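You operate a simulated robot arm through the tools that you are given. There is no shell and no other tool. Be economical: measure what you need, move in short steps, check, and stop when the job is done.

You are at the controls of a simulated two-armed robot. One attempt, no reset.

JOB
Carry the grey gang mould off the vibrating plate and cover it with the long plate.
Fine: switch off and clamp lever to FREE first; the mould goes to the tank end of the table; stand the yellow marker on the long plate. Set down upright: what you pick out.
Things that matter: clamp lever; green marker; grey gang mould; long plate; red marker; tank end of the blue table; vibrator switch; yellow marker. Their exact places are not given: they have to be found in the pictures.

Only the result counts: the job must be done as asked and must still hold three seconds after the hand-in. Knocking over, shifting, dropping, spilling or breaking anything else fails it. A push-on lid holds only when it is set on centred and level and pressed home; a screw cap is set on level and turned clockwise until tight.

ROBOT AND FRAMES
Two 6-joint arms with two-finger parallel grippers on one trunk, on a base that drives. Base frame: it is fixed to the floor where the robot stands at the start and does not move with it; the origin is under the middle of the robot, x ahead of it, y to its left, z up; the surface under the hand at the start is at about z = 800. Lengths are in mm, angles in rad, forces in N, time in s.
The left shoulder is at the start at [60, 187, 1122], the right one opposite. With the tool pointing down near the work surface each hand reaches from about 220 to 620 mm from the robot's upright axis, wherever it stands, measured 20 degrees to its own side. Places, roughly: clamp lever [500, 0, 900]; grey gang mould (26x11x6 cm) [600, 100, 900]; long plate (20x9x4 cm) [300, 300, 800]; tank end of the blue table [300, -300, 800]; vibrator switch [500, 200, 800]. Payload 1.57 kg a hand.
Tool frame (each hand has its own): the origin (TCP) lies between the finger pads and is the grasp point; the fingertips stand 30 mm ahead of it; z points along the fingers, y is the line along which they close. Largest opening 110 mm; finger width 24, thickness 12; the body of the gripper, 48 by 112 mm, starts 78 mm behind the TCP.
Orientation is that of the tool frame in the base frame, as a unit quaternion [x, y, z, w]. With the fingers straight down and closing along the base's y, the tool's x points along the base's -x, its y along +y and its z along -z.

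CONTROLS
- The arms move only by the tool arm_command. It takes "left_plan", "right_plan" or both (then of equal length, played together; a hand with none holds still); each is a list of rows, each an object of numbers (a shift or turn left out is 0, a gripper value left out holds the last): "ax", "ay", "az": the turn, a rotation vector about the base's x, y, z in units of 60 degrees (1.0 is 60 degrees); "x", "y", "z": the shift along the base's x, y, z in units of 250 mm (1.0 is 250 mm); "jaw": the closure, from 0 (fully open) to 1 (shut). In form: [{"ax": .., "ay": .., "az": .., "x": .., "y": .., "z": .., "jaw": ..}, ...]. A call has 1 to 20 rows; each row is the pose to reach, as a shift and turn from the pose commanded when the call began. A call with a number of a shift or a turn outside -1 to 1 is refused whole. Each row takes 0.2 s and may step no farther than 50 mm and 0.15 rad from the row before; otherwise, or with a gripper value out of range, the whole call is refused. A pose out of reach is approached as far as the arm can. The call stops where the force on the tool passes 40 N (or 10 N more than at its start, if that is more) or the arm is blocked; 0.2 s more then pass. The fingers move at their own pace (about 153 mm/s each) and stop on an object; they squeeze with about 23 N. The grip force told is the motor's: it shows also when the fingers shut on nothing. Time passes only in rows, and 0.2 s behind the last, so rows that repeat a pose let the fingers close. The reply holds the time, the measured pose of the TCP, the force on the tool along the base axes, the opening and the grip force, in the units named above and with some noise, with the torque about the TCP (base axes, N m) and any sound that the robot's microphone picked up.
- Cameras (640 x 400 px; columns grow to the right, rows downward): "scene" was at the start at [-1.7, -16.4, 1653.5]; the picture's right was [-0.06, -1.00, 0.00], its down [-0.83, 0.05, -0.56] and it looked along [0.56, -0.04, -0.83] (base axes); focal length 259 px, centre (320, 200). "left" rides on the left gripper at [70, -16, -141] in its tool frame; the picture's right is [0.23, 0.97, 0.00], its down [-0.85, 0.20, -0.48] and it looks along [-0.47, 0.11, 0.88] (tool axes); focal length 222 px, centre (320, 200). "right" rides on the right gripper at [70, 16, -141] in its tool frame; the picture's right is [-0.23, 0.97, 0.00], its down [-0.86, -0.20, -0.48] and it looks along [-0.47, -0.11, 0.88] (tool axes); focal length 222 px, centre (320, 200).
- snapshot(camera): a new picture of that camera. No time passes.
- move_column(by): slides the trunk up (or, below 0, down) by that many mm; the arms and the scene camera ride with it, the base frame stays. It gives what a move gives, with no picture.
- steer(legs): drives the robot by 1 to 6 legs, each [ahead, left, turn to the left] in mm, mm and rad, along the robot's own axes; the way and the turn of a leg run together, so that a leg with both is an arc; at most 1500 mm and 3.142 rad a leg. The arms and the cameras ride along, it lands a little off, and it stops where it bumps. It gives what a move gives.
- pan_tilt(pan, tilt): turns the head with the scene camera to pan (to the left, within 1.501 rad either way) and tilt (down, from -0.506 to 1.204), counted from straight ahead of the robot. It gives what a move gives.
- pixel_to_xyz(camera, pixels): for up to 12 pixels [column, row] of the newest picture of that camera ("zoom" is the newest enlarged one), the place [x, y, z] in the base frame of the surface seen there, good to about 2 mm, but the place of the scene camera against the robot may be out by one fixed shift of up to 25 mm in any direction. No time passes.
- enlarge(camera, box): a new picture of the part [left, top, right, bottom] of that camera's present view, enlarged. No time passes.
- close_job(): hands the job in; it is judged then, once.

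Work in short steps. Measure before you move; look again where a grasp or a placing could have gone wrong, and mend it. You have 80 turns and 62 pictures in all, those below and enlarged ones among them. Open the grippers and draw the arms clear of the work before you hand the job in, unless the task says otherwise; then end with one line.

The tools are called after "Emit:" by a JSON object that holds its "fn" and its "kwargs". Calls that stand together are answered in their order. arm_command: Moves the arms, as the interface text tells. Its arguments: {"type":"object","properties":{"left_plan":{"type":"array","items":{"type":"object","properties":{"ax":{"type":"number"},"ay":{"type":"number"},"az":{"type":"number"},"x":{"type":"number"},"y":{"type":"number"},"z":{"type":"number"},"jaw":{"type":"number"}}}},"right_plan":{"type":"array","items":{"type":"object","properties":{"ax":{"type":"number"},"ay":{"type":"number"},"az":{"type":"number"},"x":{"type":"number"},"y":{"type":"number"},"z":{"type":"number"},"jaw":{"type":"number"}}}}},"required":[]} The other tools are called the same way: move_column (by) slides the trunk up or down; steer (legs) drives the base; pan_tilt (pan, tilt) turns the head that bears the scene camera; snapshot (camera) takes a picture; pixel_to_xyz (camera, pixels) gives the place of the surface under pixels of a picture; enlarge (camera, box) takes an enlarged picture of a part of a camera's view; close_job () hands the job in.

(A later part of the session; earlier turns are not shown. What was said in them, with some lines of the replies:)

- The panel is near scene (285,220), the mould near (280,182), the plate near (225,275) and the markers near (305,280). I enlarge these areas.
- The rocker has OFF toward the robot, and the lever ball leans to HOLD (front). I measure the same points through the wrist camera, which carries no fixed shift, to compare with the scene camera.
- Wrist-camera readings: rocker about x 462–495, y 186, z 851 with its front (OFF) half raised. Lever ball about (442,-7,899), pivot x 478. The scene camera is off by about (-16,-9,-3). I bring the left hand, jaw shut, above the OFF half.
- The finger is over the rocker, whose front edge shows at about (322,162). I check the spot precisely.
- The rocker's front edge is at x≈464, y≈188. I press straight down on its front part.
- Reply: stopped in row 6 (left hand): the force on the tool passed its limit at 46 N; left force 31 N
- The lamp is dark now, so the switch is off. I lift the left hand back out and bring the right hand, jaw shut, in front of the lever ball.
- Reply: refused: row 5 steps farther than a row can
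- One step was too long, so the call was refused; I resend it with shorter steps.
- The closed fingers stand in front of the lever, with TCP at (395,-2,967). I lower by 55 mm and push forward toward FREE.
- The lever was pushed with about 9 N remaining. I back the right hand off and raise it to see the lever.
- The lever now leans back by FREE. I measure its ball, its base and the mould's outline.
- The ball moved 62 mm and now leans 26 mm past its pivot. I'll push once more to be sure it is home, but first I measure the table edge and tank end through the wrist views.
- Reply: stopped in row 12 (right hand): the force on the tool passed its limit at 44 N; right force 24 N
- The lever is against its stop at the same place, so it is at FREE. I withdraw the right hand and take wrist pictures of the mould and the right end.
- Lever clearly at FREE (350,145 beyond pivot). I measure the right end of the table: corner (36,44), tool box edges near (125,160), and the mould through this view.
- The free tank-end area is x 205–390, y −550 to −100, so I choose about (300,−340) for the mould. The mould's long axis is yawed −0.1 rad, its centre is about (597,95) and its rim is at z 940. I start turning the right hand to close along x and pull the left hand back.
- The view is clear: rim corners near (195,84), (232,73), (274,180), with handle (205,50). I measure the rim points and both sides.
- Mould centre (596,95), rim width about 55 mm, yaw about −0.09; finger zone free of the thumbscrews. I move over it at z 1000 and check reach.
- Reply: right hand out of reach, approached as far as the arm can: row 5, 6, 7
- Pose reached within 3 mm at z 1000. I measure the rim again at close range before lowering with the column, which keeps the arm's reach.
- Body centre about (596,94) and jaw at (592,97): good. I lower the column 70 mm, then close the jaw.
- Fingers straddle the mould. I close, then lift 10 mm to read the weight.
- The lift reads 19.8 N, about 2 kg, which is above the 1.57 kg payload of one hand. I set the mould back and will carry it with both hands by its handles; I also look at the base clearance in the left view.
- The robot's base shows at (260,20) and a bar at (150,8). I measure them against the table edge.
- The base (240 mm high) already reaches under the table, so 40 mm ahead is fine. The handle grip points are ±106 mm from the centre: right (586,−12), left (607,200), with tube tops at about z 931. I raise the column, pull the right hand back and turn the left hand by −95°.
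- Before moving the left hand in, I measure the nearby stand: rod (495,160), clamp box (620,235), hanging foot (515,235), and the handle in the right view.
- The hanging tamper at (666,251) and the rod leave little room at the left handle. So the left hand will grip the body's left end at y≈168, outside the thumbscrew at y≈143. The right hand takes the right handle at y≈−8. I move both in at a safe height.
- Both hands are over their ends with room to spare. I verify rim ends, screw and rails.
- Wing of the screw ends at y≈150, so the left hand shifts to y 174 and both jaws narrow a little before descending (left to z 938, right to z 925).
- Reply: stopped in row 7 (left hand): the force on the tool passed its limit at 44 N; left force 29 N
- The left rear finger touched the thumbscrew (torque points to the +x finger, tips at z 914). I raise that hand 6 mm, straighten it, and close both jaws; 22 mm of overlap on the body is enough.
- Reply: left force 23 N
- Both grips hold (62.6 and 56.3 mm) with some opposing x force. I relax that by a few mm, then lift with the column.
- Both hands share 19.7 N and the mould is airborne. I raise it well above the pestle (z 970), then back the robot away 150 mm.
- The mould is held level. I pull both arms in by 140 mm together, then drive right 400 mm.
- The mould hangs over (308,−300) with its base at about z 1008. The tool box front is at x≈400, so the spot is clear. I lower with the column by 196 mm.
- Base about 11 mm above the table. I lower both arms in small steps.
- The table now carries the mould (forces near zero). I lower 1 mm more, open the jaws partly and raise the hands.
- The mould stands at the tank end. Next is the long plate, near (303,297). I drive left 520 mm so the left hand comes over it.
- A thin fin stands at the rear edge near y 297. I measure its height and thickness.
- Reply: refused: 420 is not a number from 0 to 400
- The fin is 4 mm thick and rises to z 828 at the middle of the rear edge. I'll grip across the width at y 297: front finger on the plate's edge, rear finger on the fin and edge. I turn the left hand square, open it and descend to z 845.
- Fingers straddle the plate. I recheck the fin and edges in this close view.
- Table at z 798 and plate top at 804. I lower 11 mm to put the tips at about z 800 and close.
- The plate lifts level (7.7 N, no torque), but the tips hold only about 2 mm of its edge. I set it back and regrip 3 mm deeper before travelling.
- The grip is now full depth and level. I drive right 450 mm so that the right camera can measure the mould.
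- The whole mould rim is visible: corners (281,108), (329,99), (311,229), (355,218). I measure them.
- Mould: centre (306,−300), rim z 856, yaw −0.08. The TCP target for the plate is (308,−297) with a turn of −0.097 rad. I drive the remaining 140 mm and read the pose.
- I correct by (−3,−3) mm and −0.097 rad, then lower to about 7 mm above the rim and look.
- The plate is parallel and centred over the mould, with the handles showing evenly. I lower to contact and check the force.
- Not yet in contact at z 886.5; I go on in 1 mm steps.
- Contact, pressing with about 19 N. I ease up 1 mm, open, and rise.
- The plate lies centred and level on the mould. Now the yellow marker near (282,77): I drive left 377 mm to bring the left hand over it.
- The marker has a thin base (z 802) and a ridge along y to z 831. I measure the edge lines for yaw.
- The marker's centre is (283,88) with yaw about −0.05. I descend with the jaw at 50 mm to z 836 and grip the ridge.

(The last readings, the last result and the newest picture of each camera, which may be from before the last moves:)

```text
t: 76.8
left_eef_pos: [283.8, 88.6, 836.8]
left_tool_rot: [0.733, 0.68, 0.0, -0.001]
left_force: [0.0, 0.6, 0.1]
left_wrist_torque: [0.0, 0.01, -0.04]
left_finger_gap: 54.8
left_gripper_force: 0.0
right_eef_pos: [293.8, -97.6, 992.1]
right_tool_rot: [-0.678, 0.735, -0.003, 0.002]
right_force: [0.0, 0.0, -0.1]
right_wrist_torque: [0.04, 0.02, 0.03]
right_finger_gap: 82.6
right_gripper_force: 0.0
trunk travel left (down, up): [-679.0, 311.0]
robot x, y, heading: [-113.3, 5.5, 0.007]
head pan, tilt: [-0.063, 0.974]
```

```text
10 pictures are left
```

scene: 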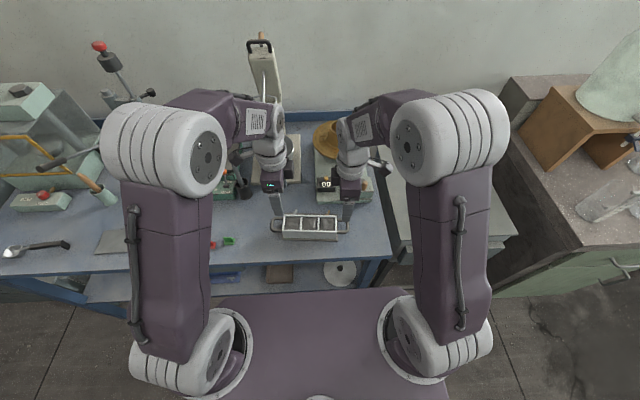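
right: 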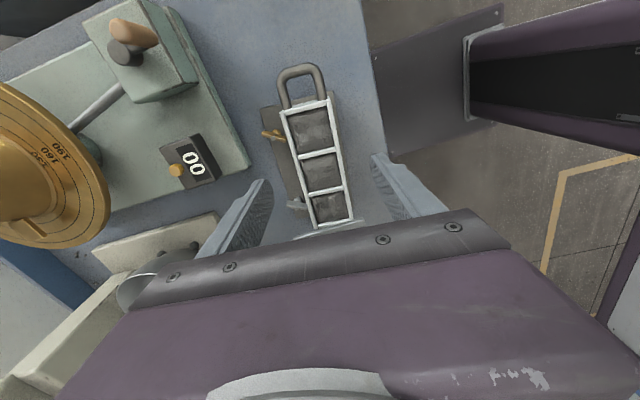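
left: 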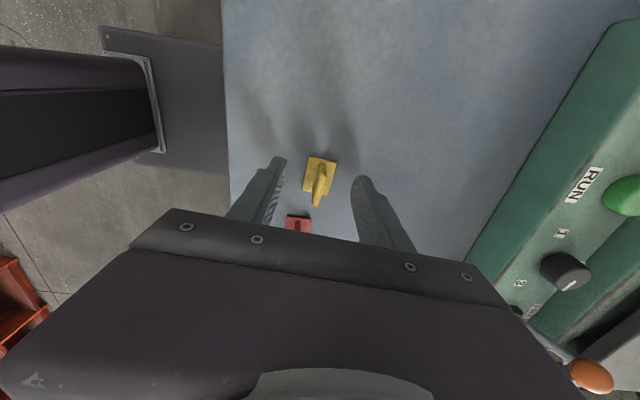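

The ridge sits between the fingertips, clear of the red marker. I close and lift.

Emit:
{"fn": "arm_command", "kwargs": {"left_plan": [{"jaw": 1}, {"jaw": 1}, {"jaw": 1}, {"z": 0.04}, {"z": 0.16}, {"z": 0.32}, {"z": 0.48}, {"z": 0.62}, {"z": 0.62}]}}

Emit:
{"fn": "snapshot", "kwargs": {"camera": "left"}}

```text
t: 78.8
left_eef_pos: [282.9, 89.2, 991.1]
left_tool_rot: [0.733, 0.68, 0.0, -0.001]
left_force: [-0.1, 1.2, 0.0]
left_wrist_torque: [-0.03, 0.03, -0.04]
left_finger_gap: 4.2
left_gripper_force: 23.2
right_eef_pos: [294.5, -98.3, 991.6]
right_tool_rot: [-0.678, 0.735, -0.002, 0.001]
right_force: [0.6, 0.5, 0.1]
right_wrist_torque: [0.0, 0.02, -0.01]
right_finger_gap: 82.3
right_gripper_force: 0.1
trunk travel left (down, up): [-679.0, 311.0]
robot x, y, heading: [-114.8, 3.6, 0.01]
head pan, tilt: [-0.063, 0.974]
```

```text
9 pictures are left
```

left: 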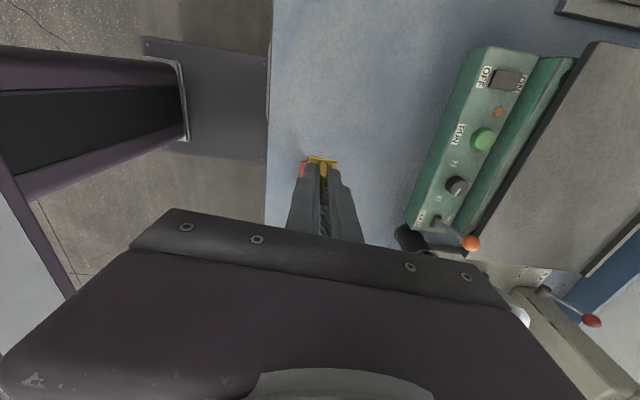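

The marker is held by its ridge (gap 4.2 mm). I drive right 388 mm to bring it over the plate.

Emit:
{"fn": "steer", "kwargs": {"legs": [[0, -388, 0]]}}

Emit:
{"fn": "snapshot", "kwargs": {"camera": "left"}}

```text
t: 81.3
left_eef_pos: [285.5, -300.1, 991.1]
left_tool_rot: [0.732, 0.682, 0.0, -0.001]
left_force: [0.1, -0.4, -0.8]
left_wrist_torque: [0.0, 0.0, -0.02]
left_finger_gap: 4.5
left_gripper_force: 23.0
right_eef_pos: [299.5, -484.3, 992.5]
right_tool_rot: [-0.679, 0.734, -0.003, 0.001]
right_force: [0.3, 0.6, 0.2]
right_wrist_torque: [-0.01, -0.01, 0.01]
right_finger_gap: 82.3
right_gripper_force: 0.2
trunk travel left (down, up): [-679.0, 311.0]
robot x, y, heading: [-111.2, -389.0, 0.013]
head pan, tilt: [-0.063, 0.974]
```

```text
8 pictures are left
```

left: 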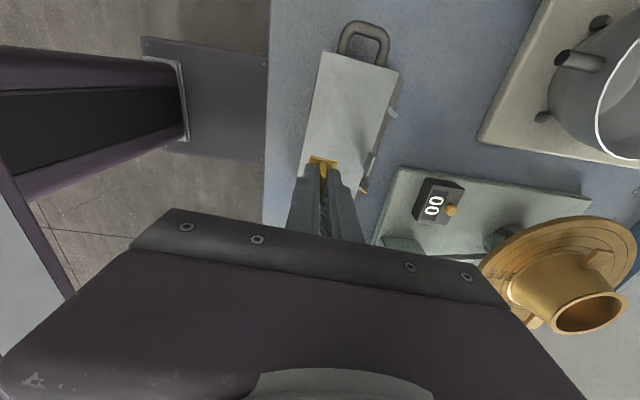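

Emit:
{"fn": "pixel_to_xyz", "kwargs": {"camera": "left", "pixels": [[322, 53], [396, 72], [305, 150], [350, 100], [345, 150], [372, 160], [376, 152], [366, 185]]}}

```text
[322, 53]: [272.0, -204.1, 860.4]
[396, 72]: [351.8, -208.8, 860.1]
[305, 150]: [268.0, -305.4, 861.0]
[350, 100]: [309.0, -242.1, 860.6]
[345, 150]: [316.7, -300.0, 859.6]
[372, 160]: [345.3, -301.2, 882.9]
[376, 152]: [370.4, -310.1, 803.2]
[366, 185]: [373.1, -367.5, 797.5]
```

The plate's top is at z 860.5 and its centre at x≈306. I move +18 mm in x and lower toward contact, expected at TCP z≈899.

Emit:
{"fn": "arm_command", "kwargs": {"left_plan": [{"x": 0.07}, {"x": 0.07, "z": -0.15}, {"x": 0.07, "z": -0.28}, {"x": 0.07, "z": -0.34}, {"x": 0.07, "z": -0.354}, {"x": 0.07, "z": -0.362}, {"x": 0.07, "z": -0.368}, {"x": 0.07, "z": -0.368}]}}

```text
t: 83.1
left_eef_pos: [302.4, -299.1, 898.1]
left_tool_rot: [0.732, 0.681, 0.0, -0.002]
left_force: [-0.4, 1.1, -0.5]
left_wrist_torque: [0.01, -0.04, -0.03]
left_finger_gap: 4.5
left_gripper_force: 23.3
right_eef_pos: [297.7, -484.4, 992.4]
right_tool_rot: [-0.68, 0.734, -0.002, 0.001]
right_force: [0.3, -0.1, -0.1]
right_wrist_torque: [0.01, 0.02, 0.02]
right_finger_gap: 82.4
right_gripper_force: 0.1
trunk travel left (down, up): [-679.0, 311.0]
robot x, y, heading: [-109.9, -389.6, 0.015]
head pan, tilt: [-0.063, 0.974]
```

No contact yet; I continue in 1 mm steps.

Emit:
{"fn": "arm_command", "kwargs": {"left_plan": [{"z": -0.004}, {"z": -0.007}, {"z": -0.007}]}}

```text
t: 83.9
left_eef_pos: [302.3, -299.1, 898.0]
left_tool_rot: [0.731, 0.683, 0.002, 0.0]
left_force: [0.8, 1.6, 4.8]
left_wrist_torque: [0.02, -0.03, -0.02]
left_finger_gap: 4.3
left_gripper_force: 23.2
right_eef_pos: [298.2, -484.5, 992.4]
right_tool_rot: [-0.679, 0.734, -0.002, 0.002]
right_force: [0.6, 0.5, 0.5]
right_wrist_torque: [0.0, 0.01, 0.01]
right_finger_gap: 82.5
right_gripper_force: 0.1
trunk travel left (down, up): [-679.0, 311.0]
robot x, y, heading: [-110.6, -384.0, 0.013]
head pan, tilt: [-0.063, 0.974]
```

Contact at 4.8 N. I open the jaw a little, rise straight up and look.

Emit:
{"fn": "arm_command", "kwargs": {"left_plan": [{"z": 0.0, "jaw": 0.8}, {"z": 0.0, "jaw": 0.7}, {"z": 0.0, "jaw": 0.7}, {"z": 0.06}, {"z": 0.16}, {"z": 0.3}, {"z": 0.45}, {"z": 0.6}, {"z": 0.6}]}}

Emit:
{"fn": "snapshot", "kwargs": {"camera": "left"}}

Emit:
{"fn": "enlarge", "kwargs": {"camera": "scene", "box": [240, 180, 400, 280]}}

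```text
t: 85.9
left_eef_pos: [303.5, -299.9, 1046.2]
left_tool_rot: [0.732, 0.682, 0.002, -0.001]
left_force: [0.6, -0.1, -0.2]
left_wrist_torque: [-0.03, 0.0, -0.03]
left_finger_gap: 33.0
left_gripper_force: 0.1
right_eef_pos: [298.8, -485.1, 992.4]
right_tool_rot: [-0.679, 0.734, -0.003, 0.001]
right_force: [-0.2, -0.4, -0.6]
right_wrist_torque: [0.01, 0.02, 0.01]
right_finger_gap: 82.4
right_gripper_force: 0.0
trunk travel left (down, up): [-679.0, 311.0]
robot x, y, heading: [-109.6, -388.2, 0.008]
head pan, tilt: [-0.063, 0.974]
```

```text
7 pictures are left
```

left: 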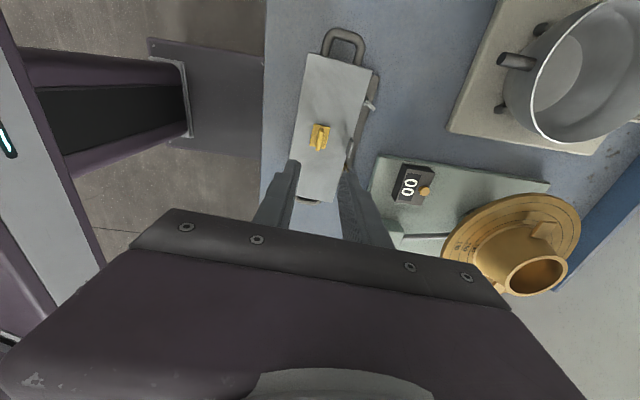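

```text
4.00 times, centred on (320, 230) of scene
```

zoom: 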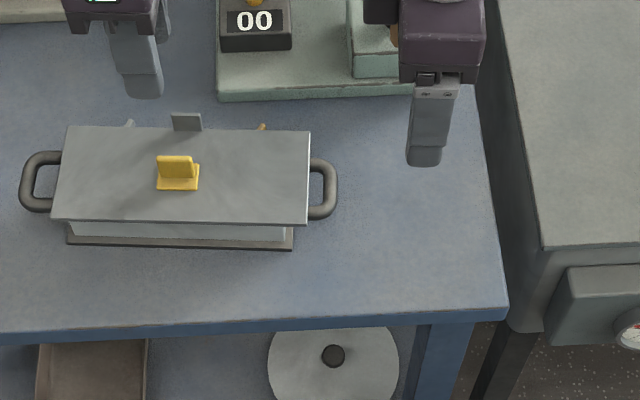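

The yellow marker stands upright on the plate, which covers the mould. I raise the column, back off and check the switch, lever and other markers.

Emit:
{"fn": "move_column", "kwargs": {"by": 150}}

Emit:
{"fn": "steer", "kwargs": {"legs": [[-150, 0, 0], [0, 250, 0]]}}

Emit:
{"fn": "snapshot", "kwargs": {"camera": "scene"}}

```text
t: 87.7
left_eef_pos: [302.7, -299.7, 1195.9]
left_tool_rot: [0.731, 0.682, 0.001, 0.0]
left_force: [-0.7, 0.3, -0.7]
left_wrist_torque: [-0.02, 0.01, 0.0]
left_finger_gap: 33.0
left_gripper_force: 0.0
right_eef_pos: [298.0, -483.5, 1141.2]
right_tool_rot: [-0.679, 0.734, -0.002, 0.002]
right_force: [-0.1, -0.8, -0.1]
right_wrist_torque: [0.03, 0.04, -0.01]
right_finger_gap: 82.4
right_gripper_force: 0.0
trunk travel left (down, up): [-829.0, 161.0]
robot x, y, heading: [-110.3, -386.3, 0.009]
head pan, tilt: [-0.063, 0.974]
```

```text
t: 90.5
left_eef_pos: [149.4, -53.6, 1197.1]
left_tool_rot: [0.734, 0.68, 0.001, -0.001]
left_force: [0.3, -0.2, 0.9]
left_wrist_torque: [0.03, 0.0, -0.01]
left_finger_gap: 32.8
left_gripper_force: 0.0
right_eef_pos: [141.9, -238.4, 1143.0]
right_tool_rot: [-0.677, 0.736, -0.001, 0.001]
right_force: [0.0, 0.5, 0.3]
right_wrist_torque: [0.04, 0.01, 0.04]
right_finger_gap: 82.5
right_gripper_force: 0.3
trunk travel left (down, up): [-829.0, 161.0]
robot x, y, heading: [-261.5, -137.6, 0.001]
head pan, tilt: [-0.063, 0.974]
```

```text
5 pictures are left
```

scene: 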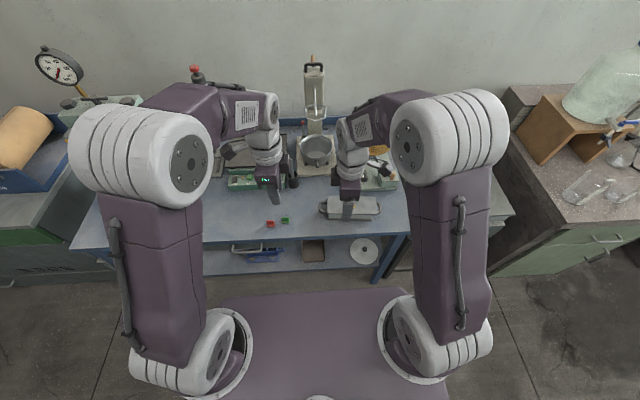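

Emit:
{"fn": "enlarge", "kwargs": {"camera": "scene", "box": [210, 150, 400, 250]}}

```text
3.37 times, centred on (305, 200) of scene
```

zoom: 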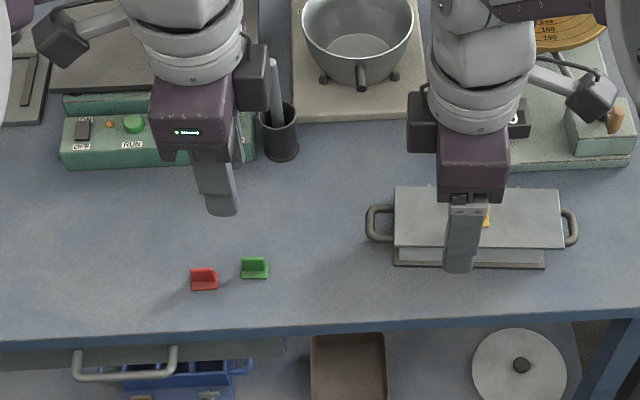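

The switch lamp is dark, the red and green markers are upright where they were, and the mould, plate and yellow marker stand. The lever was last seen at FREE and nothing has touched it since. I hand in.

Emit:
{"fn": "close_job", "kwargs": {}}

```text
The job is handed in.
```

The grey gang mould is off the vibrating plate and at the tank end of the table, covered by the long plate, with the yellow marker standing upright on top. The vibrator was switched off and the clamp lever set to FREE first.
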